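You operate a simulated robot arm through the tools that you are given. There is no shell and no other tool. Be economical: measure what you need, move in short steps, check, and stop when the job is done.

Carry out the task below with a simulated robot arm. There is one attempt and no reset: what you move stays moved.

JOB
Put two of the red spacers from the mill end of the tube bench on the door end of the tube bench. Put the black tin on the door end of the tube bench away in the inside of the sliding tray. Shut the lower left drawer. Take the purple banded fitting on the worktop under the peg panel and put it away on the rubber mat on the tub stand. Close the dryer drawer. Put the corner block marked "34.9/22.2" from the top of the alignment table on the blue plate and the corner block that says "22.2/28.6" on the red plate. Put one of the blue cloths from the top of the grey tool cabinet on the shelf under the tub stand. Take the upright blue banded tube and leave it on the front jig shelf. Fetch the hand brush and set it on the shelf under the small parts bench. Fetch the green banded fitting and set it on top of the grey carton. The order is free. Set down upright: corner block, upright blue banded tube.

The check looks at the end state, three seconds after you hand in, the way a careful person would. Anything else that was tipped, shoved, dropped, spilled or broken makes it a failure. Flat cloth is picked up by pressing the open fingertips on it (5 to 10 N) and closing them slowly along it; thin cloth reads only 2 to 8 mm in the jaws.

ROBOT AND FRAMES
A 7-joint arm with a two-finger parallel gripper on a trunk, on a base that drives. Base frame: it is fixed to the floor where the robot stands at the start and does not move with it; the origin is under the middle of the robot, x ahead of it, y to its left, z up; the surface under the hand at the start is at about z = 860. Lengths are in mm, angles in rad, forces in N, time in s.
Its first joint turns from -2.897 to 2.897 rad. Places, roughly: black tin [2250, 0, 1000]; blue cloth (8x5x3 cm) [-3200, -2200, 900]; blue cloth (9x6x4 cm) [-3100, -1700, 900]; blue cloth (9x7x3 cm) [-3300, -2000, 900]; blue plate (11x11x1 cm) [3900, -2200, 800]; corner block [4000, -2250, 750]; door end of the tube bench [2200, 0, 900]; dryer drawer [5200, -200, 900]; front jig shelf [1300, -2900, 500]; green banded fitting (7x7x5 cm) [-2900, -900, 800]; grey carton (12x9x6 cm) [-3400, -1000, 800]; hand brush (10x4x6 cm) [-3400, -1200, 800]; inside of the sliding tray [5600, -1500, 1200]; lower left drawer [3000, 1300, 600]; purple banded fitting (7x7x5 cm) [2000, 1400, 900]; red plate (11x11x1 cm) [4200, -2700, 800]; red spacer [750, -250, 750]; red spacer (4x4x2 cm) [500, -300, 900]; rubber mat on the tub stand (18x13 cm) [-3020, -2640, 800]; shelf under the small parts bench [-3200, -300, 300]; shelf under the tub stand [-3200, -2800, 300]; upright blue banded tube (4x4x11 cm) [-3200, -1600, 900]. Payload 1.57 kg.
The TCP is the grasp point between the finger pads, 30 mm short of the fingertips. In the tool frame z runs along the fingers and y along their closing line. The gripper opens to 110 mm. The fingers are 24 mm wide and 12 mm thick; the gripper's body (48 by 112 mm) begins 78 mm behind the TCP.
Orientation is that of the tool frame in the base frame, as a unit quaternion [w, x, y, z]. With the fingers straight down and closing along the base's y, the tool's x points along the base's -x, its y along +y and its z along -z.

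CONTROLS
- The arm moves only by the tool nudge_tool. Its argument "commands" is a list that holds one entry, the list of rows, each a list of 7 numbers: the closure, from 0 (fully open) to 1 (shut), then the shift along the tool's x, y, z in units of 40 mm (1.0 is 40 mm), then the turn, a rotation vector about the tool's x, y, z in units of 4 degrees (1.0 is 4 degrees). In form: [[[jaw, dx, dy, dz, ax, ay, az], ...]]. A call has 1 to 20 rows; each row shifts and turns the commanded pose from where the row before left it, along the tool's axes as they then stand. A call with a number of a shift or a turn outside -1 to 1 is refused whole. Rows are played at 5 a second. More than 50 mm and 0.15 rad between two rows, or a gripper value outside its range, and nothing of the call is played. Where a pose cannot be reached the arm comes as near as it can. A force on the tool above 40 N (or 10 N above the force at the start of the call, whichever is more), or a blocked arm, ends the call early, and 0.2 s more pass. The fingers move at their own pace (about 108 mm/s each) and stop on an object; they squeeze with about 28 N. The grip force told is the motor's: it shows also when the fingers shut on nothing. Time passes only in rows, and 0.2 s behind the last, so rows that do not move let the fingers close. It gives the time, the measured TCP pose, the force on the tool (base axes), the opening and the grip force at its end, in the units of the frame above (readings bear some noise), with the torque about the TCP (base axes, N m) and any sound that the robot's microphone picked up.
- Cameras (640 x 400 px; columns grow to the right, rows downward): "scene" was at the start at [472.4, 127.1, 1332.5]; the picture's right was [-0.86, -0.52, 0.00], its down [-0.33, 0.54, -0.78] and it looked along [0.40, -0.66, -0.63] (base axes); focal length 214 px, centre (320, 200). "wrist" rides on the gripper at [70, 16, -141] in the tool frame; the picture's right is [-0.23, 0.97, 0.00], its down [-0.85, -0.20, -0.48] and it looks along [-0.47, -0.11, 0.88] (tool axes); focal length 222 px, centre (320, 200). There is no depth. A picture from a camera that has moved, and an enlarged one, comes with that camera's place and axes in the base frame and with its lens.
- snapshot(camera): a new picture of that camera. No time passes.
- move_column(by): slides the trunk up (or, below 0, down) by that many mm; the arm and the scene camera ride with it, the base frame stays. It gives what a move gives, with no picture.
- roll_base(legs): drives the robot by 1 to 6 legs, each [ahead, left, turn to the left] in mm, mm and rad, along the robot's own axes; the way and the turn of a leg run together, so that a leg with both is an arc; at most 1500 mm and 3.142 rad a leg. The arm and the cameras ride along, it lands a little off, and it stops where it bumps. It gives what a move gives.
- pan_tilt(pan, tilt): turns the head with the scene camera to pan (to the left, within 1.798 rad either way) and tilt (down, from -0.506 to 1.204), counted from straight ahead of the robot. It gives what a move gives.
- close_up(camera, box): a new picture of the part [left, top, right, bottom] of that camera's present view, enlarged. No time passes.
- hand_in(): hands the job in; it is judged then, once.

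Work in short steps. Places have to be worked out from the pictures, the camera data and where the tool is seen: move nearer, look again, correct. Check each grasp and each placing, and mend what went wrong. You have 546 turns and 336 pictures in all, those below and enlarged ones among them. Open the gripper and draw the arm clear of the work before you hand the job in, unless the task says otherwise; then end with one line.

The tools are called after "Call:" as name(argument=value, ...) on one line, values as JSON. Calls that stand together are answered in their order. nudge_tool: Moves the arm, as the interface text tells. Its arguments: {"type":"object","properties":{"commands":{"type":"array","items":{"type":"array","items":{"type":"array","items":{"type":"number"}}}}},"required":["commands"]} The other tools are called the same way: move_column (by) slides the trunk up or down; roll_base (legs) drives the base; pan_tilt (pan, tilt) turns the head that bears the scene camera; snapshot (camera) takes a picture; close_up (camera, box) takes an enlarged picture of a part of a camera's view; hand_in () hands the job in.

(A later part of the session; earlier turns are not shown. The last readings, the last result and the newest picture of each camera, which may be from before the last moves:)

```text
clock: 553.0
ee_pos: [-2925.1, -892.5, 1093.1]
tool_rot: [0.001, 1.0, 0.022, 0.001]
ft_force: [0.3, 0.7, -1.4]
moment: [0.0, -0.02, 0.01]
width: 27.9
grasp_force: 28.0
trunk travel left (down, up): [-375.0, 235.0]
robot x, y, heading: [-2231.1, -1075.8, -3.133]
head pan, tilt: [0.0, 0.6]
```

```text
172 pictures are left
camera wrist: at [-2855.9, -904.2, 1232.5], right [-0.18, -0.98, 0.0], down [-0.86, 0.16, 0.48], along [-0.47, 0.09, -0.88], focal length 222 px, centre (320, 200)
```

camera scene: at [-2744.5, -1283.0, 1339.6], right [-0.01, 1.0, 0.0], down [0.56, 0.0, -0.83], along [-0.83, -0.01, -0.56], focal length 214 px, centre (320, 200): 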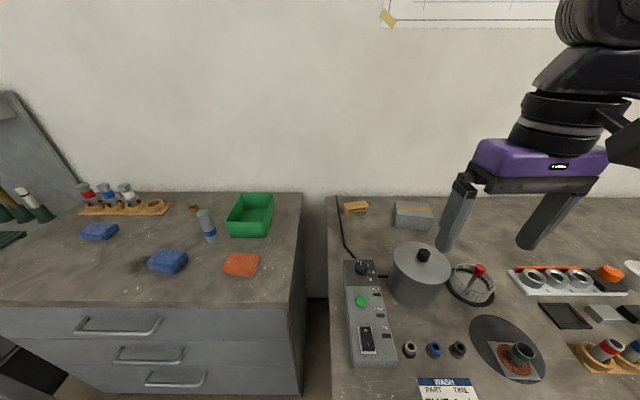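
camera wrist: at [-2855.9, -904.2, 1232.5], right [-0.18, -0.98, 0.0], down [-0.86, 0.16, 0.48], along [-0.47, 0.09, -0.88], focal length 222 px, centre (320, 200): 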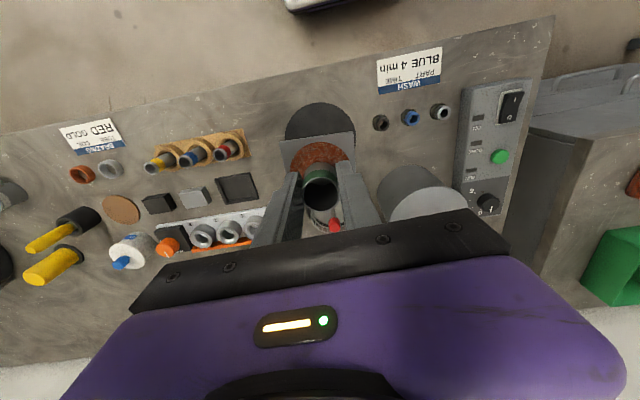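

Green fitting held. I drive 210 mm closer and reach over the carton.

Call:
roll_base(legs=[[210, 0, -0.008]])

Call:
nudge_tool(commands=[[[1, -0.9, 0.25, 0, 0, 0, 0], [1, -0.9, 0.25, 0, 0, 0, 0], [1, -0.9, 0.25, 0, 0, 0, 0], [1, -0.9, 0.25, 0, 0, 0, 0], [1, -0.9, 0.25, 0, 0, 0, 0]]])

Call:
snapshot(camera="wrist")

Call:
snapshot(camera="scene")

```text
clock: 554.7
ee_pos: [-3137.1, -889.5, 1092.2]
tool_rot: [0.001, 1.0, 0.02, 0.001]
ft_force: [-0.4, -0.2, -1.4]
moment: [0.0, 0.03, -0.01]
width: 27.8
grasp_force: 27.3
trunk travel left (down, up): [-375.0, 235.0]
robot x, y, heading: [-2446.8, -1080.5, -3.133]
head pan, tilt: [0.0, 0.6]
```

```text
clock: 555.9
ee_pos: [-3315.4, -944.6, 1091.4]
tool_rot: [0.0, 1.0, 0.019, 0.001]
ft_force: [-0.6, 1.0, -1.2]
moment: [-0.04, 0.02, -0.03]
width: 27.8
grasp_force: 28.0
trunk travel left (down, up): [-375.0, 235.0]
robot x, y, heading: [-2449.1, -1082.5, -3.138]
head pan, tilt: [0.0, 0.6]
```

```text
171 pictures are left
camera wrist: at [-3247.4, -957.6, 1230.9], right [-0.19, -0.98, 0.0], down [-0.86, 0.17, 0.48], along [-0.47, 0.09, -0.88], focal length 222 px, centre (320, 200)
```

wrist: 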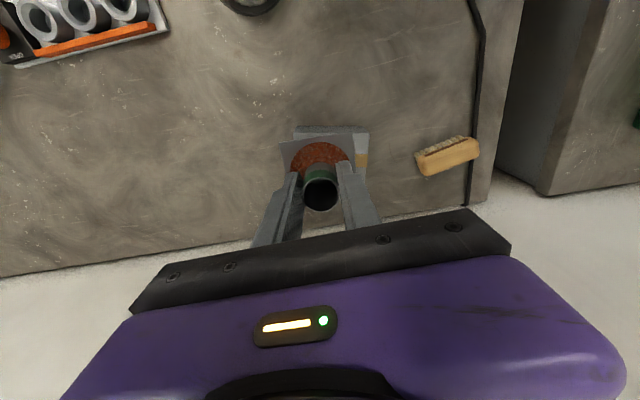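

```text
170 pictures are left
camera scene: at [-2959.5, -1280.7, 1339.7], right [0.0, 1.0, 0.0], down [0.56, 0.0, -0.83], along [-0.83, 0.0, -0.56], focal length 214 px, centre (320, 200)
```

scene: 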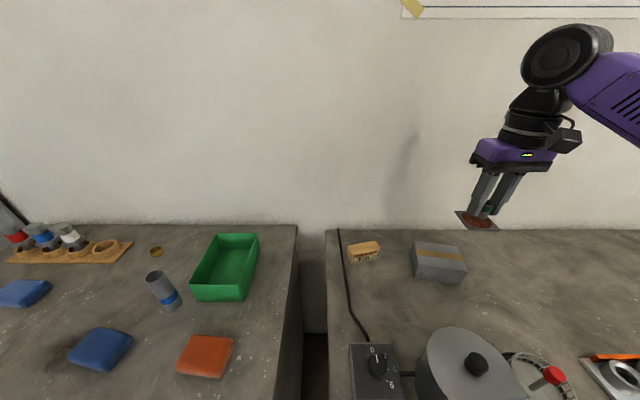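

Call:
close_up(camera="scene", box=[330, 220, 490, 300])

Call:
close_up(camera="wrist", box=[250, 100, 410, 220])

```text
4.00 times, centred on (410, 260) of scene
camera zoom: at [-2959.5, -1280.7, 1339.7], right [0.0, 1.0, 0.0], down [0.56, 0.0, -0.83], along [-0.83, 0.0, -0.56], focal length 858 px, centre (-40, -40)
```

zoom: 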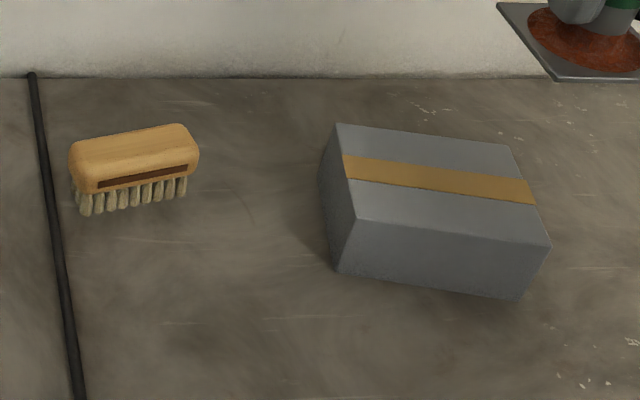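

```text
3.33 times, centred on (330, 160) of wrist
camera zoom: at [-3247.4, -957.6, 1230.9], right [-0.19, -0.98, 0.0], down [-0.86, 0.17, 0.48], along [-0.47, 0.09, -0.88], focal length 740 px, centre (287, 333)
```

zoom: 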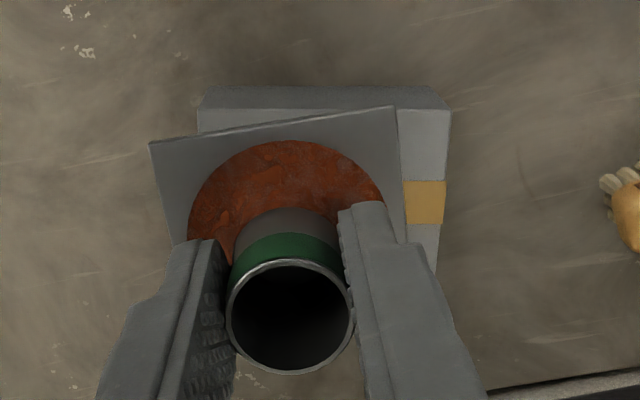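

Carton top centre computed as (-3364,-953), z≈885. I position over it and lower to just above.

Call:
nudge_tool(commands=[[[1, -0.62, 0.08, 0.5, 0, 0, 0], [1, -0.62, 0.07, 0.5, 0, 0, 0], [1, 0, 0, 0.9, 0, 0, 0], [1, 0, 0, 0.9, 0, 0, 0], [1, 0, 0, 0.7, 0, 0, 0], [1, 0, 0, 0, 0, 0, 0]]])

Call:
close_up(camera="scene", box=[360, 160, 520, 300])

Call:
snapshot(camera="wrist")

```text
clock: 557.3
ee_pos: [-3365.7, -954.9, 951.9]
tool_rot: [0.0, 1.0, 0.02, 0.001]
ft_force: [-0.8, -0.2, -1.6]
moment: [-0.02, 0.0, 0.02]
width: 27.7
grasp_force: 28.7
trunk travel left (down, up): [-375.0, 235.0]
robot x, y, heading: [-2447.8, -1083.5, -3.14]
head pan, tilt: [0.0, 0.6]
```

```text
2.86 times, centred on (440, 230) of scene
camera zoom: at [-2959.7, -1281.2, 1339.6], right [0.0, 1.0, 0.0], down [0.56, 0.0, -0.83], along [-0.83, 0.0, -0.56], focal length 613 px, centre (-23, 114)
```

zoom: 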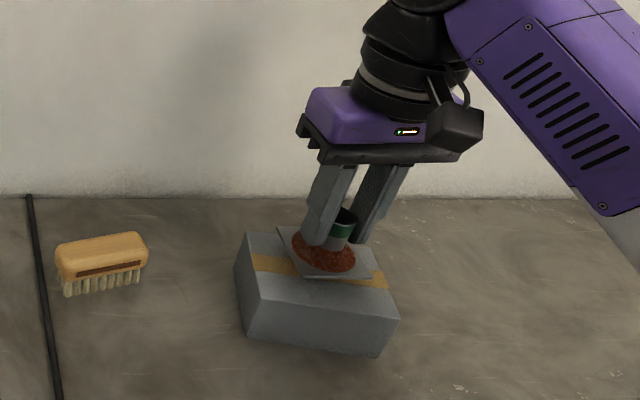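

```text
166 pictures are left
camera wrist: at [-3296.7, -967.5, 1092.0], right [-0.19, -0.98, 0.0], down [-0.86, 0.17, 0.48], along [-0.47, 0.09, -0.88], focal length 222 px, centre (320, 200)
```

wrist: 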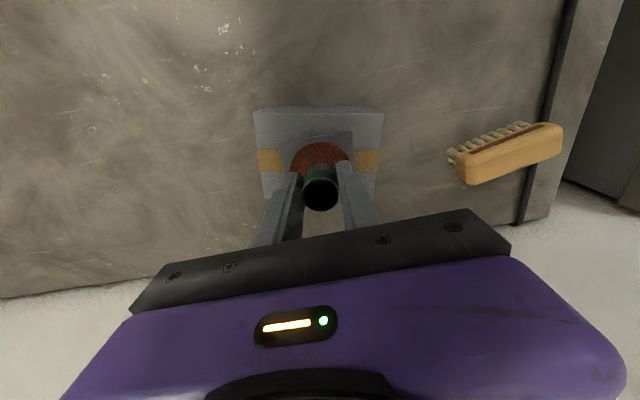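

Centred. Lower in small steps to contact.

Call:
nudge_tool(commands=[[[1, 0, 0, 0.2, 0, 0, 0], [1, 0, 0, 0.15, 0, 0, 0], [1, 0, 0, 0.07, 0, 0, 0], [1, 0, 0, 0, 0, 0, 0]]])

Call:
nudge_tool(commands=[[[1, 0, 0, 0.06, 0, 0, 0], [1, 0, 0, 0.06, 0, 0, 0], [1, 0, 0, 0, 0, 0, 0]]])

```text
clock: 558.3
ee_pos: [-3364.3, -955.0, 934.3]
tool_rot: [0.001, 1.0, 0.021, 0.001]
ft_force: [0.4, -0.5, -2.0]
moment: [-0.02, 0.0, 0.02]
width: 27.6
grasp_force: 27.6
trunk travel left (down, up): [-375.0, 235.0]
robot x, y, heading: [-2451.1, -1077.9, -3.139]
head pan, tilt: [0.0, 0.6]
```

```text
clock: 559.1
ee_pos: [-3364.0, -954.9, 930.4]
tool_rot: [0.0, 1.0, 0.02, 0.0]
ft_force: [2.0, -0.2, 8.2]
moment: [0.05, -0.38, -0.05]
width: 27.6
grasp_force: 27.8
trunk travel left (down, up): [-375.0, 235.0]
robot x, y, heading: [-2443.3, -1078.0, -3.138]
head pan, tilt: [0.0, 0.6]
```

Contact. Release gently and rise.

Call:
nudge_tool(commands=[[[0.7, 0, 0, 0, 0, 0, 0], [0.6, 0, 0, 0, 0, 0, 0], [0.5, 0, 0, 0, 0, 0, 0], [0.5, 0, 0, 0, 0, 0, 0], [0.5, 0, 0, -0.4, 0, 0, 0], [0.5, 0, 0, -0.9, 0, 0, 0], [0.5, 0, 0, -1, 0, 0, 0], [0.3, 0, 0, -1, 0, 0, 0], [0, 0, 0, -1, 0, 0, 0]]])

Call:
snapshot(camera="scene")

Call:
snapshot(camera="wrist")

```text
clock: 561.1
ee_pos: [-3363.4, -954.2, 1101.4]
tool_rot: [0.001, 1.0, 0.02, 0.002]
ft_force: [-0.5, 0.6, -0.3]
moment: [-0.02, -0.03, 0.01]
width: 110.0
grasp_force: 0.1
trunk travel left (down, up): [-375.0, 235.0]
robot x, y, heading: [-2448.3, -1085.0, -3.14]
head pan, tilt: [0.0, 0.6]
```

```text
165 pictures are left
camera scene: at [-2960.0, -1281.2, 1339.4], right [0.0, 1.0, 0.0], down [0.57, 0.0, -0.82], along [-0.82, 0.0, -0.57], focal length 214 px, centre (320, 200)
```

scene: 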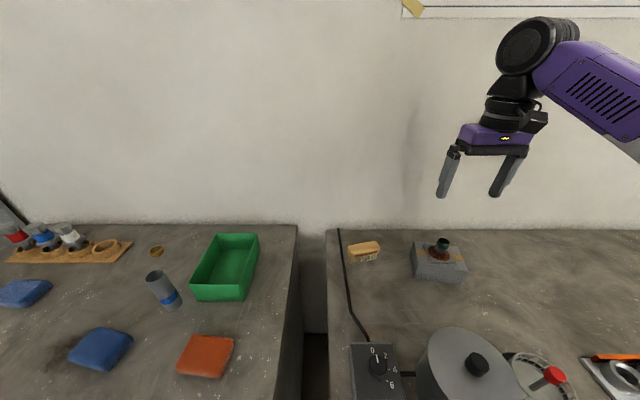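

```text
164 pictures are left
camera wrist: at [-3295.1, -966.9, 1242.3], right [-0.19, -0.98, 0.0], down [-0.86, 0.17, 0.48], along [-0.47, 0.09, -0.88], focal length 222 px, centre (320, 200)
```

wrist: 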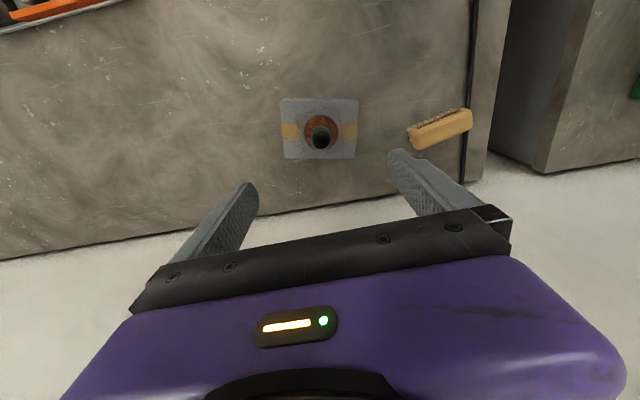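

Green fitting is on the carton. Now the brush at (-3391,-1156), long side along y; I yaw 81° to close across its 4 cm width.

Call:
nudge_tool(commands=[[[0.2, 0.2, 0.3, 0, 0, 0, 1], [0.2, 0, 0, 0, 0, 0, 1], [0.2, 0, 0, 0, 0, 0, 1], [0.2, 0, 0, 0, 0, 0, 1], [0.2, 0, 0, 0, 0, 0, 1], [0.2, 0, 0, 0, 0, 0, 1], [0.2, 0, 0, 0, 0, 0, 1], [0.2, 0, 0, 0, 0, 0, 1], [0.2, 0, 0, 0, 0, 0, 1], [0.2, 0, 0, 0, 0, 0, 1], [0.2, 0, 0, 0, 0, 0, 1], [0.2, 0, 0, 0, 0, 0, 1], [0.2, 0, 0, 0, 0, 0, 1], [0.2, 0, 0, 0, 0, 0, 1], [0.2, 0, 0, 0, 0, 0, 1], [0.2, 0, 0, 0, 0, 0, 1], [0.2, 0, 0, 0, 0, 0, 1], [0.2, 0, 0, 0, 0, 0, 1], [0.2, 0, 0, 0, 0, 0, 1], [0.2, 0, 0, 0, 0, 0, 1]]])

```text
clock: 565.3
ee_pos: [-3356.3, -966.8, 1101.2]
tool_rot: [0.0, 0.778, -0.628, 0.001]
ft_force: [0.6, 0.4, -0.5]
moment: [0.01, -0.02, 0.02]
width: 88.0
grasp_force: 0.2
trunk travel left (down, up): [-375.0, 235.0]
robot x, y, heading: [-2445.7, -1080.1, -3.139]
head pan, tilt: [0.0, 0.6]
```

Call:
nudge_tool(commands=[[[0.2, 0.886, 0.37, 0.2, 0, 0, 0], [0.2, 0.886, 0.37, 0.2, 0, 0, 0], [0.2, 0.886, 0.37, 0.2, 0, 0, 0], [0.2, 0.886, 0.37, 0.2, 0, 0, 0], [0.2, 0.886, 0.37, 0.2, 0, 0, 0], [0.2, 0, 0, 0.9, 0, 0, 0], [0.2, 0, 0, 0.9, 0, 0, 0]]])

Call:
snapshot(camera="wrist")

Call:
snapshot(camera="scene")

```text
clock: 566.9
ee_pos: [-3391.6, -1156.9, 990.6]
tool_rot: [-0.001, 0.779, -0.628, 0.001]
ft_force: [0.0, 1.0, 0.6]
moment: [-0.02, 0.02, -0.01]
width: 87.8
grasp_force: 0.1
trunk travel left (down, up): [-375.0, 235.0]
robot x, y, heading: [-2444.6, -1082.5, -3.138]
head pan, tilt: [0.0, 0.6]
```

```text
163 pictures are left
camera wrist: at [-3394.5, -1228.2, 1130.8], right [-1.0, 0.02, 0.0], down [0.01, 0.88, 0.48], along [0.01, 0.48, -0.88], focal length 222 px, centre (320, 200)
```

wrist: 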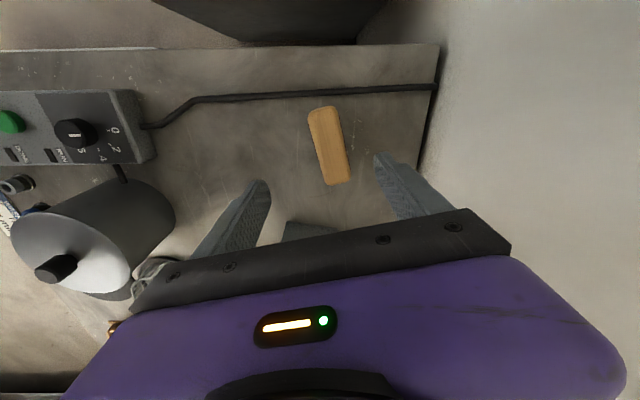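

```text
162 pictures are left
camera scene: at [-2959.5, -1281.3, 1339.7], right [0.0, 1.0, 0.0], down [0.56, 0.0, -0.83], along [-0.83, 0.0, -0.56], focal length 214 px, centre (320, 200)
```

scene: 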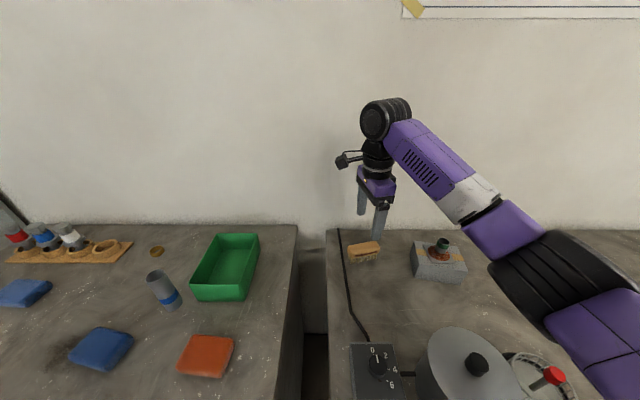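

Call:
nudge_tool(commands=[[[0.25, 0, 0.31, 0.5, 0, 0, -1], [0.25, 0, 0, 0.8, 0, 0, -1], [0.25, 0, 0, 0.8, 0, 0, 0], [0.25, 0, 0, 0.6, 0, 0, 0], [0.25, 0, 0, 0, 0, 0, 0]]])

Call:
snapshot(camera="wrist")

Call:
close_up(camera="scene", box=[300, 180, 440, 290])

```text
clock: 568.1
ee_pos: [-3402.3, -1159.6, 881.8]
tool_rot: [0.0, 0.82, -0.572, 0.001]
ft_force: [-0.4, -0.2, 0.0]
moment: [-0.01, 0.02, 0.02]
width: 82.4
grasp_force: 0.1
trunk travel left (down, up): [-375.0, 235.0]
robot x, y, heading: [-2445.5, -1082.3, -3.144]
head pan, tilt: [0.0, 0.6]
```

```text
161 pictures are left
camera wrist: at [-3395.0, -1228.8, 1022.4], right [-0.99, -0.12, 0.0], down [-0.11, 0.87, 0.48], along [-0.06, 0.47, -0.88], focal length 222 px, centre (320, 200)
```

wrist: 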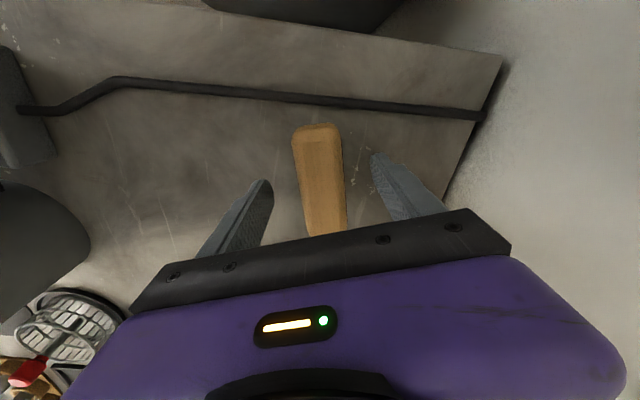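

```text
3.64 times, centred on (370, 235) of scene
camera zoom: at [-2959.7, -1281.2, 1339.6], right [0.0, 1.0, 0.0], down [0.56, 0.0, -0.83], along [-0.83, 0.0, -0.56], focal length 780 px, centre (138, 73)
```

zoom: 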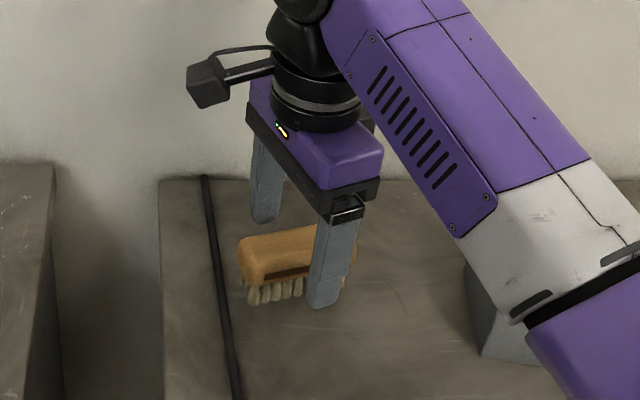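

Call:
nudge_tool(commands=[[[0.25, 0, 0, 0.2, 0, 0, 0], [0.5, 0, 0, 0, 0, 0, 0], [1, 0, 0, 0, 0, 0, 0], [1, 0, 0, 0, 0, 0, 0], [1, 0, 0, 0, 0, 0, 0]]])

Call:
nudge_tool(commands=[[[1, 0, 0, -0.5, 0, 0, 0], [1, 0, 0, -1, 0, 0, 0], [1, 0, 0, -1, 0, 0, 0], [1, 0, 0, -1, 0, 0, 0], [1, 0, 0, -1, 0, 0, 0], [1, 0, 0, -1, 0, 0, 0]]])

Call:
snapshot(camera="wrist")

Call:
snapshot(camera="scene")

```text
clock: 569.3
ee_pos: [-3402.3, -1158.0, 875.1]
tool_rot: [0.001, 0.821, -0.572, 0.001]
ft_force: [0.1, -0.3, 1.7]
moment: [-0.02, 0.03, 0.04]
width: 35.1
grasp_force: 28.0
trunk travel left (down, up): [-375.0, 235.0]
robot x, y, heading: [-2446.9, -1078.5, -3.131]
head pan, tilt: [0.0, 0.6]
```

```text
clock: 570.7
ee_pos: [-3404.6, -1157.2, 1094.5]
tool_rot: [0.0, 0.82, -0.572, 0.001]
ft_force: [0.0, 0.5, -1.4]
moment: [-0.02, -0.01, 0.0]
width: 35.1
grasp_force: 27.7
trunk travel left (down, up): [-375.0, 235.0]
robot x, y, heading: [-2443.0, -1078.1, -3.143]
head pan, tilt: [0.0, 0.6]
```

```text
159 pictures are left
camera wrist: at [-3396.4, -1227.6, 1234.8], right [-0.99, -0.12, 0.0], down [-0.11, 0.87, 0.48], along [-0.06, 0.47, -0.88], focal length 222 px, centre (320, 200)
```

wrist: 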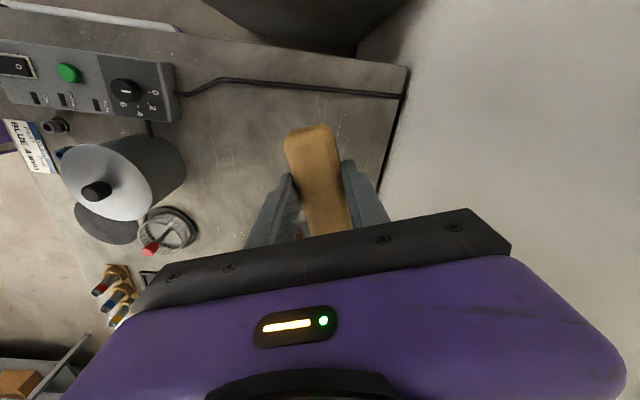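

```text
158 pictures are left
camera scene: at [-2960.0, -1281.2, 1339.4], right [0.0, 1.0, 0.0], down [0.57, 0.0, -0.82], along [-0.82, 0.0, -0.57], focal length 214 px, centre (320, 200)
```

scene: 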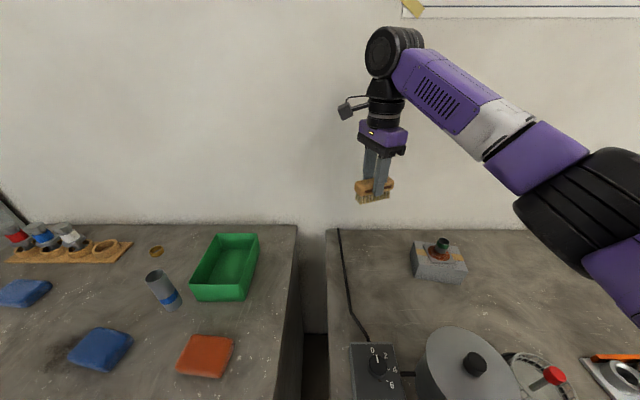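

Brush held (35 mm). Plan: set it on the lower shelf at y≈-240, between the middle leg and a carton. I raise, retract and yaw back, then drive over.

Call:
nudge_tool(commands=[[[1, 0.3, -0.8, -0.4, 0, 0, -1], [1, 0.3, -0.8, -0.4, 0, 0, -1], [1, 0.3, -0.8, -0.4, 0, 0, -1], [1, 0.3, -0.8, -0.4, 0, 0, -1], [1, 0.4, -0.7, -0.4, 0, 0, -1], [1, 0.4, -0.7, -0.4, 0, 0, -1], [1, 0, 0, 0, 0, 0, -1], [1, 0, 0, 0, 0, 0, -1], [1, 0, 0, 0, 0, 0, -1], [1, 0, 0, 0, 0, 0, -1], [1, 0, 0, 0, 0, 0, -1], [1, 0, 0, 0, 0, 0, -1], [1, 0, 0, 0, 0, 0, -1], [1, 0, 0, 0, 0, 0, -1], [1, 0, 0, 0, 0, 0, -1], [1, 0, 0, 0, 0, 0, -1], [1, 0, 0, 0, 0, 0, -1], [1, 0, 0, 0, 0, 0, -0.4]]])

Call:
roll_base(legs=[[-150, 0, 0], [0, -830, 0], [-160, 0, 0]])

Call:
pan_tilt(pan=0, tilt=0.8)

Call:
snapshot(camera="scene")

```text
clock: 574.5
ee_pos: [-3204.1, -1133.4, 1190.7]
tool_rot: [0.001, 1.0, -0.001, 0.001]
ft_force: [-0.3, 0.8, -0.5]
moment: [-0.03, -0.01, 0.01]
width: 35.0
grasp_force: 27.5
trunk travel left (down, up): [-375.0, 235.0]
robot x, y, heading: [-2446.5, -1080.7, -3.137]
head pan, tilt: [0.0, 0.6]
```

```text
clock: 580.9
ee_pos: [-2889.3, -290.9, 1191.2]
tool_rot: [0.001, 1.0, -0.008, 0.0]
ft_force: [0.8, -0.3, -0.9]
moment: [0.02, 0.03, 0.0]
width: 35.2
grasp_force: 28.3
trunk travel left (down, up): [-375.0, 235.0]
robot x, y, heading: [-2135.4, -247.2, 3.131]
head pan, tilt: [0.0, 0.6]
```

```text
clock: 581.6
ee_pos: [-2889.2, -289.6, 1189.8]
tool_rot: [0.0, 1.0, -0.009, 0.0]
ft_force: [-0.1, 0.1, -2.0]
moment: [0.02, -0.01, 0.01]
width: 35.4
grasp_force: 28.4
trunk travel left (down, up): [-375.0, 235.0]
robot x, y, heading: [-2130.3, -250.4, 3.129]
head pan, tilt: [0.0, 0.799]
```

```text
157 pictures are left
camera scene: at [-2640.5, -440.9, 1322.7], right [0.01, 1.0, 0.0], down [0.72, -0.01, -0.7], along [-0.7, 0.01, -0.72], focal length 214 px, centre (320, 200)
```

scene: 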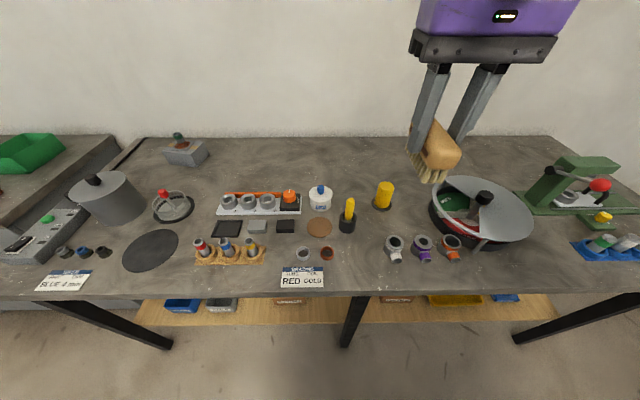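

Better free spot: y≈-422, left of the middle leg. I back off, shift, and lower the trunk in front of the bench.

Call:
roll_base(legs=[[-180, 0, 0.01], [0, 195, 0]])

Call:
nudge_tool(commands=[[[1, 0, -0.75, 0, 0, 0, 0], [1, 0, -0.75, 0, 0, 0, 0]]])

Call:
move_column(by=-370)

Call:
pan_tilt(pan=0, tilt=0.6)

Call:
snapshot(camera="scene")

```text
clock: 584.3
ee_pos: [-2708.4, -496.2, 1190.5]
tool_rot: [0.002, 1.0, -0.003, 0.001]
ft_force: [-0.3, -0.3, -2.3]
moment: [-0.03, 0.03, 0.01]
width: 35.1
grasp_force: 27.6
trunk travel left (down, up): [-375.0, 235.0]
robot x, y, heading: [-1949.8, -443.2, 3.137]
head pan, tilt: [0.0, 0.799]
```

```text
clock: 584.9
ee_pos: [-2708.2, -437.2, 1189.8]
tool_rot: [0.0, 1.0, -0.003, 0.0]
ft_force: [-0.7, -1.2, -1.2]
moment: [0.02, -0.01, 0.0]
width: 35.1
grasp_force: 28.2
trunk travel left (down, up): [-375.0, 235.0]
robot x, y, heading: [-1948.4, -446.7, 3.143]
head pan, tilt: [0.0, 0.799]
```

```text
clock: 588.5
ee_pos: [-2708.3, -436.0, 820.0]
tool_rot: [0.001, 1.0, -0.003, 0.002]
ft_force: [-0.4, 0.1, -0.3]
moment: [0.04, 0.01, 0.04]
width: 35.2
grasp_force: 28.2
trunk travel left (down, up): [-5.0, 605.0]
robot x, y, heading: [-1948.8, -445.7, 3.142]
head pan, tilt: [0.0, 0.799]
```

```text
clock: 589.2
ee_pos: [-2707.9, -435.3, 820.4]
tool_rot: [0.001, 1.0, -0.004, 0.001]
ft_force: [-1.1, 0.7, -1.1]
moment: [-0.01, 0.0, -0.01]
width: 35.4
grasp_force: 28.3
trunk travel left (down, up): [-5.0, 605.0]
robot x, y, heading: [-1949.0, -448.5, 3.141]
head pan, tilt: [0.0, 0.6]
```

```text
156 pictures are left
camera scene: at [-2466.5, -644.1, 969.5], right [0.0, 1.0, 0.0], down [0.57, 0.0, -0.82], along [-0.82, 0.0, -0.57], focal length 214 px, centre (320, 200)
```

scene: 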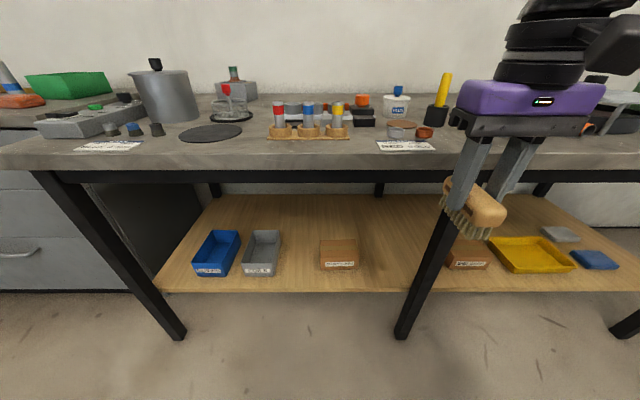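

The free gap is between a carton (right edge y≈-501) and the leg (y≈-350); the hand at y≈-436 fits. I lower the hand to z≈400 in front of the bench.

Call:
nudge_tool(commands=[[[1, 0, 0, 1, 0, 0, 0], [1, 0, 0, 1, 0, 0, 0], [1, 0, 0, 1, 0, 0, 0], [1, 0, 0, 1, 0, 0, 0], [1, 0, 0, 1, 0, 0, 0], [1, 0, 0, 1, 0, 0, 0], [1, 0, 0, 1, 0, 0, 0], [1, 0, 0, 1, 0, 0, 0], [1, 0, 0, 1, 0, 0, 0], [1, 0, 0, 1, 0, 0, 0], [1, 0, 0, 0.5, 0, 0, 0]]])

Call:
snapshot(camera="scene")

Call:
snapshot(camera="wrist")

```text
clock: 591.6
ee_pos: [-2708.1, -436.4, 399.6]
tool_rot: [0.0, 1.0, -0.004, 0.001]
ft_force: [-0.5, -0.4, -1.7]
moment: [0.0, 0.02, 0.04]
width: 35.0
grasp_force: 27.9
trunk travel left (down, up): [-5.0, 605.0]
robot x, y, heading: [-1950.0, -445.0, 3.137]
head pan, tilt: [0.0, 0.6]
```

```text
155 pictures are left
camera scene: at [-2466.5, -644.1, 969.6], right [0.0, 1.0, 0.0], down [0.56, 0.0, -0.83], along [-0.83, 0.0, -0.56], focal length 214 px, centre (320, 200)
```

scene: 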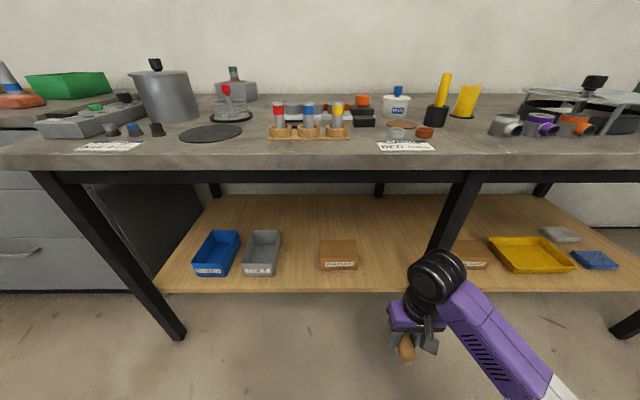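

```text
154 pictures are left
camera wrist: at [-2640.0, -452.8, 539.7], right [-0.23, -0.97, 0.0], down [-0.85, 0.21, 0.48], along [-0.46, 0.11, -0.88], focal length 222 px, centre (320, 200)
```

wrist: 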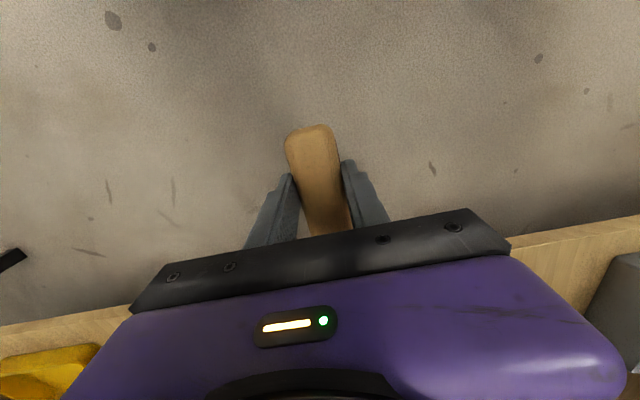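

The forearm would strike the middle leg there. Instead I use the gap between the grey bin and the carton (y≈-720), moving left and in by steps.

Call:
roll_base(legs=[[0, 150, 0.004], [160, 0, 0], [0, 130, 0]])

Call:
snapshot(camera="scene")

Call:
snapshot(camera="wrist")

```text
clock: 595.0
ee_pos: [-2871.8, -700.2, 400.1]
tool_rot: [0.0, 0.999, 0.042, 0.002]
ft_force: [0.8, 0.6, -1.1]
moment: [0.0, 0.01, 0.02]
width: 35.2
grasp_force: 28.0
trunk travel left (down, up): [-5.0, 605.0]
robot x, y, heading: [-2117.8, -639.1, -3.059]
head pan, tilt: [0.0, 0.6]
stopped in leg 3: the robot was blocked; the commanded pose is now the measured one
```

```text
153 pictures are left
camera scene: at [-2614.6, -884.0, 969.6], right [-0.09, 1.0, 0.0], down [0.56, 0.05, -0.83], along [-0.82, -0.07, -0.56], focal length 214 px, centre (320, 200)
```

scene: 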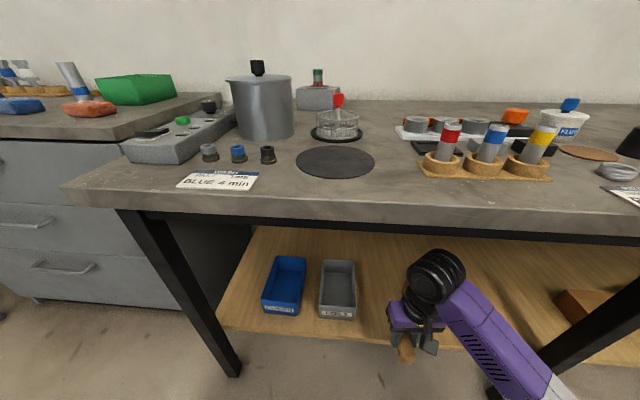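

```text
152 pictures are left
camera wrist: at [-2803.3, -709.4, 539.8], right [-0.15, -0.99, 0.0], down [-0.87, 0.13, 0.48], along [-0.47, 0.07, -0.88], focal length 222 px, centre (320, 200)
```

wrist: 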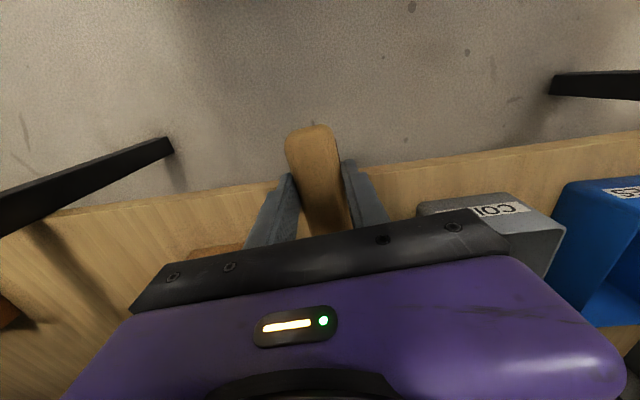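

The rear corner met the trolley; I stop strafing. From here driving 95 mm straight ahead puts the brush over the shelf gap at y≈-708.

Call:
roll_base(legs=[[95, 0, 0]])

Call:
snapshot(camera="wrist")

Call:
snapshot(camera="scene")

```text
clock: 596.1
ee_pos: [-2967.8, -707.2, 400.5]
tool_rot: [0.001, 0.999, 0.042, 0.003]
ft_force: [-0.2, 0.3, -1.6]
moment: [-0.03, -0.04, -0.01]
width: 35.0
grasp_force: 28.3
trunk travel left (down, up): [-5.0, 605.0]
robot x, y, heading: [-2215.6, -649.1, -3.054]
head pan, tilt: [0.0, 0.6]
```

```text
151 pictures are left
camera wrist: at [-2898.6, -717.7, 539.9], right [-0.15, -0.99, 0.0], down [-0.87, 0.13, 0.48], along [-0.47, 0.07, -0.88], focal length 222 px, centre (320, 200)
```

wrist: 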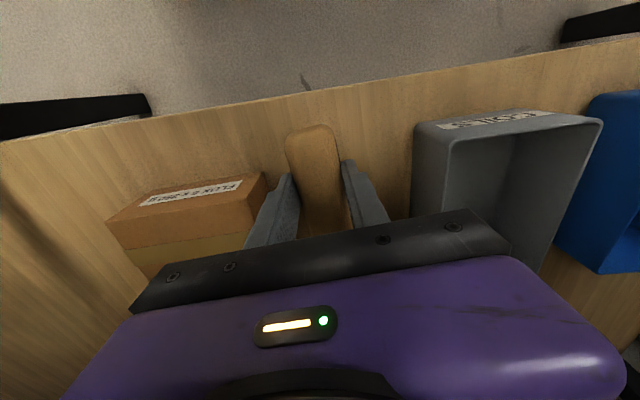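

```text
150 pictures are left
camera scene: at [-2709.9, -892.2, 969.6], right [-0.09, 1.0, 0.0], down [0.56, 0.05, -0.83], along [-0.82, -0.07, -0.56], focal length 214 px, centre (320, 200)
```

scene: 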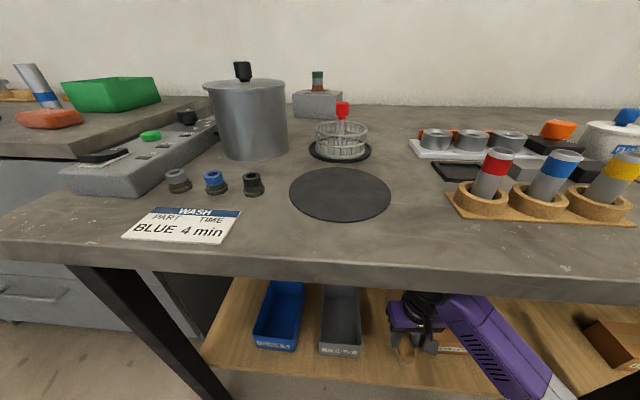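

I centre between carton and bin (shift 12 mm) and lower to contact.

Call:
nudge_tool(commands=[[[1, 0, 0.3, 0, 0, 0, 0], [1, 0, 0, 0.3, 0, 0, 0], [1, 0, 0, 0.2, 0, 0, 0], [1, 0, 0, 0, 0, 0, 0]]])

Call:
nudge_tool(commands=[[[1, 0, 0, 0.1, 0, 0, 0], [1, 0, 0, 0.1, 0, 0, 0], [1, 0, 0, 0.1, 0, 0, 0], [1, 0, 0, 0, 0, 0, 0]]])

Call:
snapshot(camera="wrist")

```text
clock: 597.1
ee_pos: [-2966.4, -719.7, 379.6]
tool_rot: [0.001, 0.999, 0.041, 0.002]
ft_force: [-0.7, -0.1, 0.2]
moment: [0.03, -0.02, -0.03]
width: 35.4
grasp_force: 27.8
trunk travel left (down, up): [-5.0, 605.0]
robot x, y, heading: [-2216.4, -648.3, -3.057]
head pan, tilt: [0.0, 0.6]
```

```text
clock: 598.1
ee_pos: [-2965.0, -720.0, 368.2]
tool_rot: [0.001, 0.999, 0.042, 0.002]
ft_force: [0.6, -0.1, -0.4]
moment: [0.0, -0.03, 0.02]
width: 35.0
grasp_force: 28.3
trunk travel left (down, up): [-5.0, 605.0]
robot x, y, heading: [-2212.3, -650.3, -3.054]
head pan, tilt: [0.0, 0.6]
```

```text
149 pictures are left
camera wrist: at [-2897.6, -728.8, 507.9], right [-0.15, -0.99, 0.0], down [-0.87, 0.13, 0.48], along [-0.47, 0.07, -0.88], focal length 222 px, centre (320, 200)
```

wrist: 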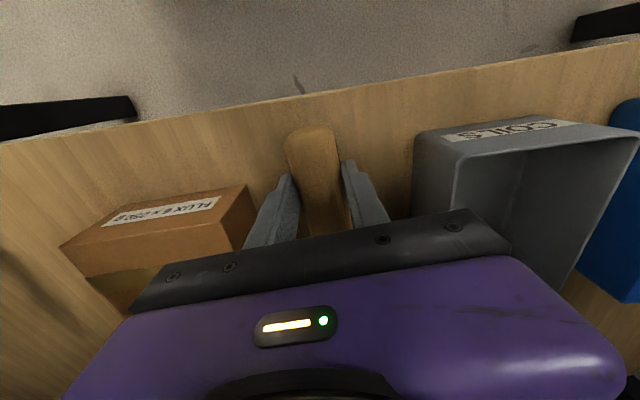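

Call:
nudge_tool(commands=[[[1, 0, 0, 0.1, 0, 0, 0], [1, 0, 0, 0.1, 0, 0, 0], [1, 0, 0, 0, 0, 0, 0]]])

Call:
nudge_tool(commands=[[[1, 0, 0, 0.08, 0, 0, 0], [1, 0, 0, 0.08, 0, 0, 0], [1, 0, 0, 0, 0, 0, 0]]])

Call:
nudge_tool(commands=[[[1, 0, 0, 0.08, 0, 0, 0], [1, 0, 0, 0.08, 0, 0, 0], [1, 0, 0, 0, 0, 0, 0]]])

```text
clock: 598.9
ee_pos: [-2966.3, -720.6, 359.0]
tool_rot: [0.001, 0.999, 0.042, 0.002]
ft_force: [-1.0, -0.7, -0.4]
moment: [-0.01, 0.01, -0.02]
width: 35.1
grasp_force: 28.3
trunk travel left (down, up): [-5.0, 605.0]
robot x, y, heading: [-2215.4, -650.7, -3.056]
head pan, tilt: [0.0, 0.6]
```

```text
clock: 599.7
ee_pos: [-2965.7, -720.2, 354.8]
tool_rot: [0.001, 0.999, 0.042, 0.0]
ft_force: [4.8, -0.7, 24.4]
moment: [0.07, -0.17, 0.03]
width: 35.1
grasp_force: 27.9
trunk travel left (down, up): [-5.0, 605.0]
robot x, y, heading: [-2218.8, -647.7, -3.051]
head pan, tilt: [0.0, 0.6]
```

```text
clock: 600.4
ee_pos: [-2967.1, -720.8, 348.8]
tool_rot: [0.001, 0.999, 0.042, 0.001]
ft_force: [6.8, -0.5, 19.2]
moment: [0.06, -0.39, 0.0]
width: 34.9
grasp_force: 27.8
trunk travel left (down, up): [-5.0, 605.0]
robot x, y, heading: [-2213.4, -653.4, -3.054]
head pan, tilt: [0.0, 0.6]
stopped in row 3: the force on the tool passed its limit at 40 N (the readings are from after the stop); the commanded pose is now the measured one
```

Contact. Release to a 52 mm opening and lift straight up.

Call:
nudge_tool(commands=[[[1, 0, 0, -0.08, 0, 0, 0], [0.6, 0, 0, 0, 0, 0, 0], [0.53, 0, 0, 0, 0, 0, 0], [0.53, 0, 0, 0, 0, 0, 0], [0.53, 0, 0, -0.5, 0, 0, 0], [0.53, 0, 0, -0.5, 0, 0, 0], [0.53, 0, 0, -0.2, 0, 0, 0]]])

Call:
snapshot(camera="wrist")

```text
clock: 602.0
ee_pos: [-2966.6, -720.4, 400.3]
tool_rot: [0.0, 0.999, 0.042, 0.001]
ft_force: [-0.1, 0.1, 0.2]
moment: [0.01, -0.02, -0.01]
width: 51.6
grasp_force: 0.1
trunk travel left (down, up): [-5.0, 605.0]
robot x, y, heading: [-2215.5, -650.6, -3.057]
head pan, tilt: [0.0, 0.6]
```

```text
148 pictures are left
camera wrist: at [-2897.7, -730.1, 540.1], right [-0.14, -0.99, 0.0], down [-0.87, 0.13, 0.48], along [-0.47, 0.07, -0.88], focal length 222 px, centre (320, 200)
```

wrist: 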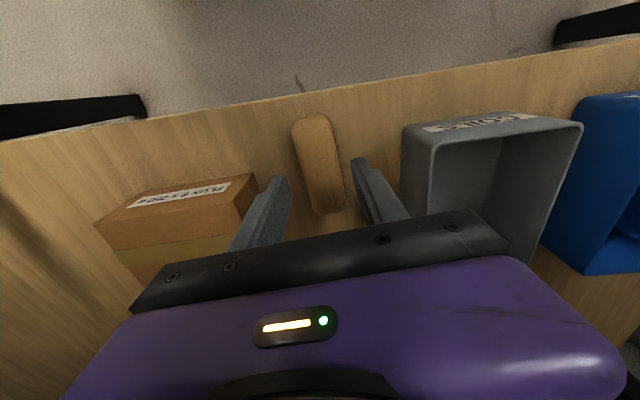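

Brush stands on its bristles on the shelf. I raise slightly, back out, step right away from the trolley, then back off.

Call:
nudge_tool(commands=[[[0.53, 0, 0, -0.6, 0, 0, 0]]])

Call:
roll_base(legs=[[-90, 0, 0], [0, -190, 0], [-200, 0, -0.08]])

Call:
move_column(by=370)

Call:
pan_tilt(pan=1.2, tilt=0.6)

Call:
snapshot(camera="scene")

```text
clock: 602.4
ee_pos: [-2966.5, -720.8, 423.3]
tool_rot: [0.001, 0.999, 0.042, 0.001]
ft_force: [-0.6, 0.8, -0.6]
moment: [0.01, -0.02, -0.01]
width: 52.0
grasp_force: 0.0
trunk travel left (down, up): [-5.0, 605.0]
robot x, y, heading: [-2214.9, -651.4, -3.054]
head pan, tilt: [0.0, 0.6]
```

```text
clock: 605.9
ee_pos: [-2699.8, -456.8, 423.7]
tool_rot: [0.001, 1.0, 0.002, 0.0]
ft_force: [0.0, -0.2, -0.2]
moment: [-0.01, 0.01, 0.0]
width: 51.6
grasp_force: 0.1
trunk travel left (down, up): [-5.0, 605.0]
robot x, y, heading: [-1947.3, -449.2, -3.136]
head pan, tilt: [0.0, 0.6]
```

```text
clock: 609.5
ee_pos: [-2699.6, -457.0, 792.6]
tool_rot: [0.001, 1.0, 0.002, 0.001]
ft_force: [0.1, -0.5, -0.2]
moment: [-0.01, 0.0, 0.0]
width: 51.7
grasp_force: 0.0
trunk travel left (down, up): [-375.0, 235.0]
robot x, y, heading: [-1940.5, -444.5, -3.136]
head pan, tilt: [0.0, 0.6]
```

```text
clock: 610.9
ee_pos: [-2700.3, -456.1, 793.5]
tool_rot: [0.0, 1.0, 0.003, 0.002]
ft_force: [-0.3, 0.4, 0.1]
moment: [0.01, 0.01, 0.01]
width: 51.8
grasp_force: 0.1
trunk travel left (down, up): [-375.0, 235.0]
robot x, y, heading: [-1945.0, -444.2, -3.14]
head pan, tilt: [1.201, 0.6]
```

```text
147 pictures are left
camera scene: at [-2400.5, -730.8, 1339.6], right [-0.93, 0.36, 0.0], down [0.2, 0.53, -0.83], along [-0.3, -0.77, -0.56], focal length 214 px, centre (320, 200)
```

scene: 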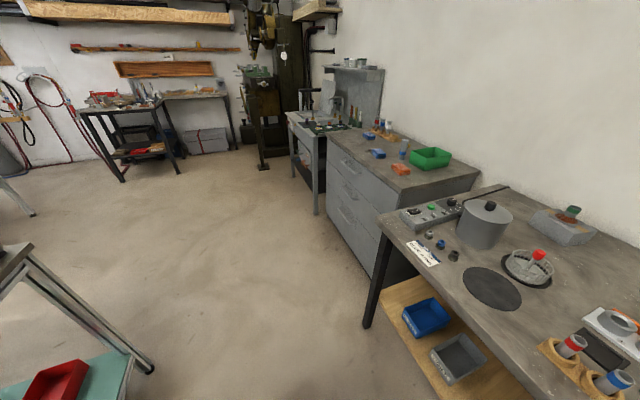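

Call:
pan_tilt(pan=1.79, tilt=0.6)

Call:
snapshot(camera="scene")

```text
clock: 611.8
ee_pos: [-2698.8, -457.0, 792.4]
tool_rot: [0.001, 1.0, 0.001, 0.0]
ft_force: [-0.4, 0.3, -0.2]
moment: [0.01, -0.01, -0.03]
width: 51.8
grasp_force: 0.1
trunk travel left (down, up): [-375.0, 235.0]
robot x, y, heading: [-1945.4, -444.2, -3.135]
head pan, tilt: [1.791, 0.6]
```

```text
146 pictures are left
camera scene: at [-2349.2, -734.4, 1339.6], right [-0.98, -0.22, 0.0], down [-0.13, 0.55, -0.83], along [0.18, -0.8, -0.56], focal length 214 px, centre (320, 200)
```

scene: 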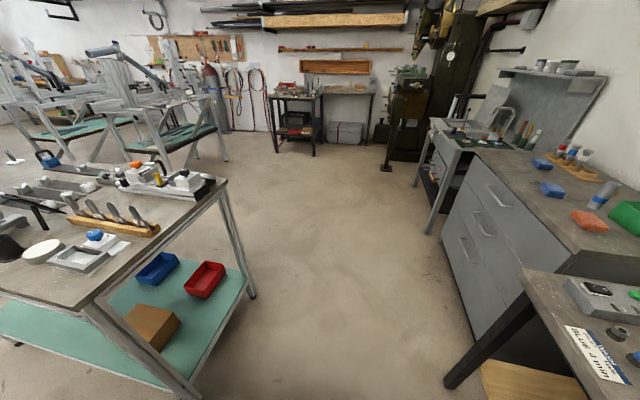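

Nothing disturbed. Last item: the upright blue-banded tube at ≈(-3237,-1630) on the cabinet, beside a green tray. I raise the hand and drive there.

Call:
nudge_tool(commands=[[[0, 0, 0, -1, 0, 0, 0], [0, 0, 0, -1, 0, 0, 0], [0, 0, 0, -1, 0, 0, 0], [0, 0, 0, -1, 0, 0, 0], [0, 0, 0, -1, 0, 0, 0], [0, 0, 0, -1, 0, 0, 0], [0, 0, 0, -1, 0, 0, 0], [0, 0, 0, -1, 0, 0, 0], [0, 0, 0, -1, 0, 0, 0], [0, 0, 0, -0.8, 0, 0, 0]]])

Call:
roll_base(legs=[[300, 0, 0], [0, 1160, 0], [170, 0, 0]])

Call:
pan_tilt(pan=0, tilt=0.7)

Call:
snapshot(camera="scene")

Call:
snapshot(camera="wrist")

```text
clock: 614.0
ee_pos: [-2702.3, -455.4, 1184.4]
tool_rot: [0.0, 1.0, 0.001, 0.001]
ft_force: [0.1, 0.9, -0.3]
moment: [-0.02, -0.04, -0.03]
width: 109.9
grasp_force: 0.1
trunk travel left (down, up): [-375.0, 235.0]
robot x, y, heading: [-1943.5, -447.2, -3.139]
head pan, tilt: [1.791, 0.6]
```

```text
clock: 622.8
ee_pos: [-3160.9, -1659.3, 1184.6]
tool_rot: [0.001, 1.0, 0.009, 0.001]
ft_force: [0.2, 0.1, 0.1]
moment: [-0.04, 0.03, 0.0]
width: 109.9
grasp_force: 0.0
trunk travel left (down, up): [-375.0, 235.0]
robot x, y, heading: [-2405.3, -1640.5, -3.121]
head pan, tilt: [1.791, 0.6]
```

```text
clock: 624.6
ee_pos: [-3160.6, -1659.1, 1185.7]
tool_rot: [0.001, 1.0, 0.008, 0.001]
ft_force: [0.1, 0.4, 0.3]
moment: [0.0, 0.04, 0.02]
width: 110.0
grasp_force: 0.0
trunk travel left (down, up): [-375.0, 235.0]
robot x, y, heading: [-2401.1, -1639.4, -3.124]
head pan, tilt: [0.0, 0.7]
```

```text
145 pictures are left
camera scene: at [-2909.2, -1848.5, 1330.9], right [-0.02, 1.0, 0.0], down [0.64, 0.01, -0.76], along [-0.76, -0.02, -0.64], focal length 214 px, centre (320, 200)
```

scene: 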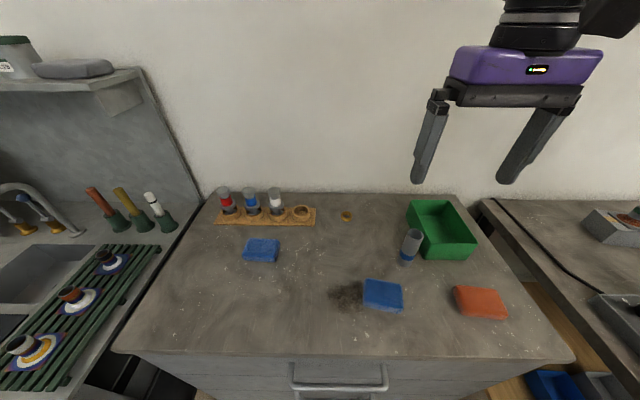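

```text
144 pictures are left
camera wrist: at [-3092.6, -1673.0, 1324.8], right [-0.21, -0.98, 0.0], down [-0.86, 0.19, 0.48], along [-0.47, 0.1, -0.88], focal length 222 px, centre (320, 200)
```

wrist: 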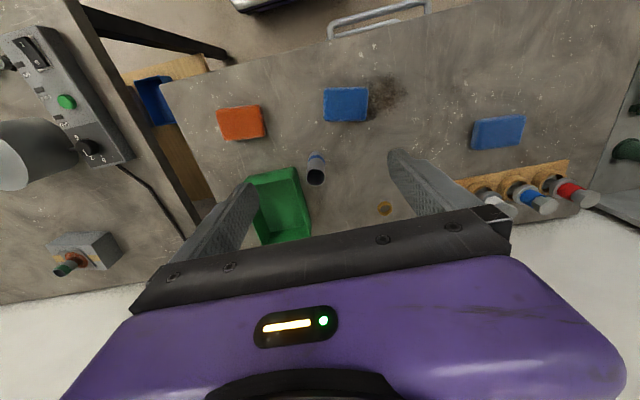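

The tube stands at (-3245,-1633), top z≈945. I yaw the hand so it closes along x, clear of the green tray.

Call:
nudge_tool(commands=[[[0, 0, 0, 0, 0, 0, 1], [0, 0, 0, 0, 0, 0, 1], [0, 0, 0, 0, 0, 0, 1], [0, 0, 0, 0, 0, 0, 1], [0, 0, 0, 0, 0, 0, 1], [0, 0, 0, 0, 0, 0, 1], [0, 0, 0, 0, 0, 0, 1], [0, 0, 0, 0, 0, 0, 1], [0, 0, 0, 0, 0, 0, 1], [0, 0, 0, 0, 0, 0, 1], [0, 0, 0, 0, 0, 0, 1], [0, 0, 0, 0, 0, 0, 1], [0, 0, 0, 0, 0, 0, 1], [0, 0, 0, 0, 0, 0, 1], [0, 0, 0, 0, 0, 0, 1], [0, 0, 0, 0, 0, 0, 1], [0, 0, 0, 0, 0, 0, 1], [0, 0, 0, 0, 0, 0, 1], [0, 0, 0, 0, 0, 0, 1], [0, 0, 0, 0, 0, 0, 1]]])

Call:
nudge_tool(commands=[[[0, -0.12, 0.55, 0.7, 0, 0, 1], [0, -0.12, 0.55, 0.7, 0, 0, 1], [0, -0.12, 0.55, 0.7, 0, 0, 0], [0, -0.12, 0.55, 0.7, 0, 0, 0]]])

Call:
snapshot(camera="wrist")

Call:
snapshot(camera="scene")

```text
clock: 628.8
ee_pos: [-3161.3, -1658.9, 1185.5]
tool_rot: [0.001, 0.771, -0.637, 0.0]
ft_force: [0.4, 0.5, -0.4]
moment: [-0.01, 0.01, 0.02]
width: 109.8
grasp_force: 0.0
trunk travel left (down, up): [-375.0, 235.0]
robot x, y, heading: [-2399.7, -1641.2, -3.121]
head pan, tilt: [0.0, 0.7]
```

```text
clock: 629.8
ee_pos: [-3247.6, -1648.7, 1071.3]
tool_rot: [0.0, 0.725, -0.688, 0.001]
ft_force: [-0.1, 0.4, 0.7]
moment: [-0.02, 0.01, -0.01]
width: 110.3
grasp_force: 0.0
trunk travel left (down, up): [-375.0, 235.0]
robot x, y, heading: [-2402.1, -1641.1, -3.125]
head pan, tilt: [0.0, 0.7]
```

```text
143 pictures are left
camera wrist: at [-3262.5, -1717.9, 1211.7], right [-0.98, 0.18, 0.0], down [0.15, 0.87, 0.48], along [0.08, 0.47, -0.88], focal length 222 px, centre (320, 200)
```

wrist: 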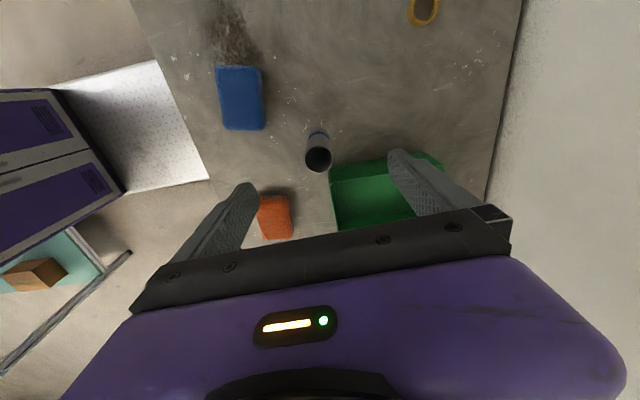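

```text
142 pictures are left
camera scene: at [-2908.9, -1848.4, 1331.1], right [-0.02, 1.0, 0.0], down [0.64, 0.01, -0.77], along [-0.76, -0.01, -0.64], focal length 214 px, centre (320, 200)
```

scene: 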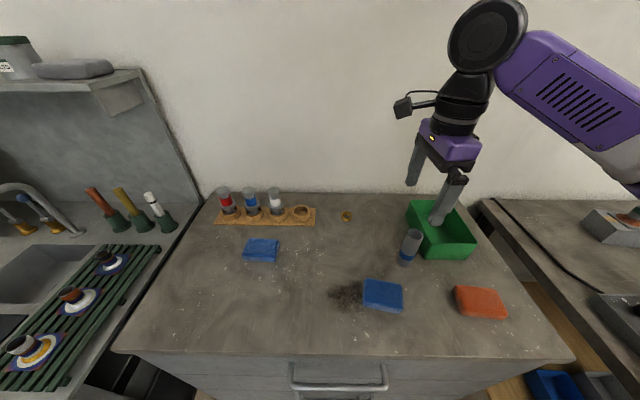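

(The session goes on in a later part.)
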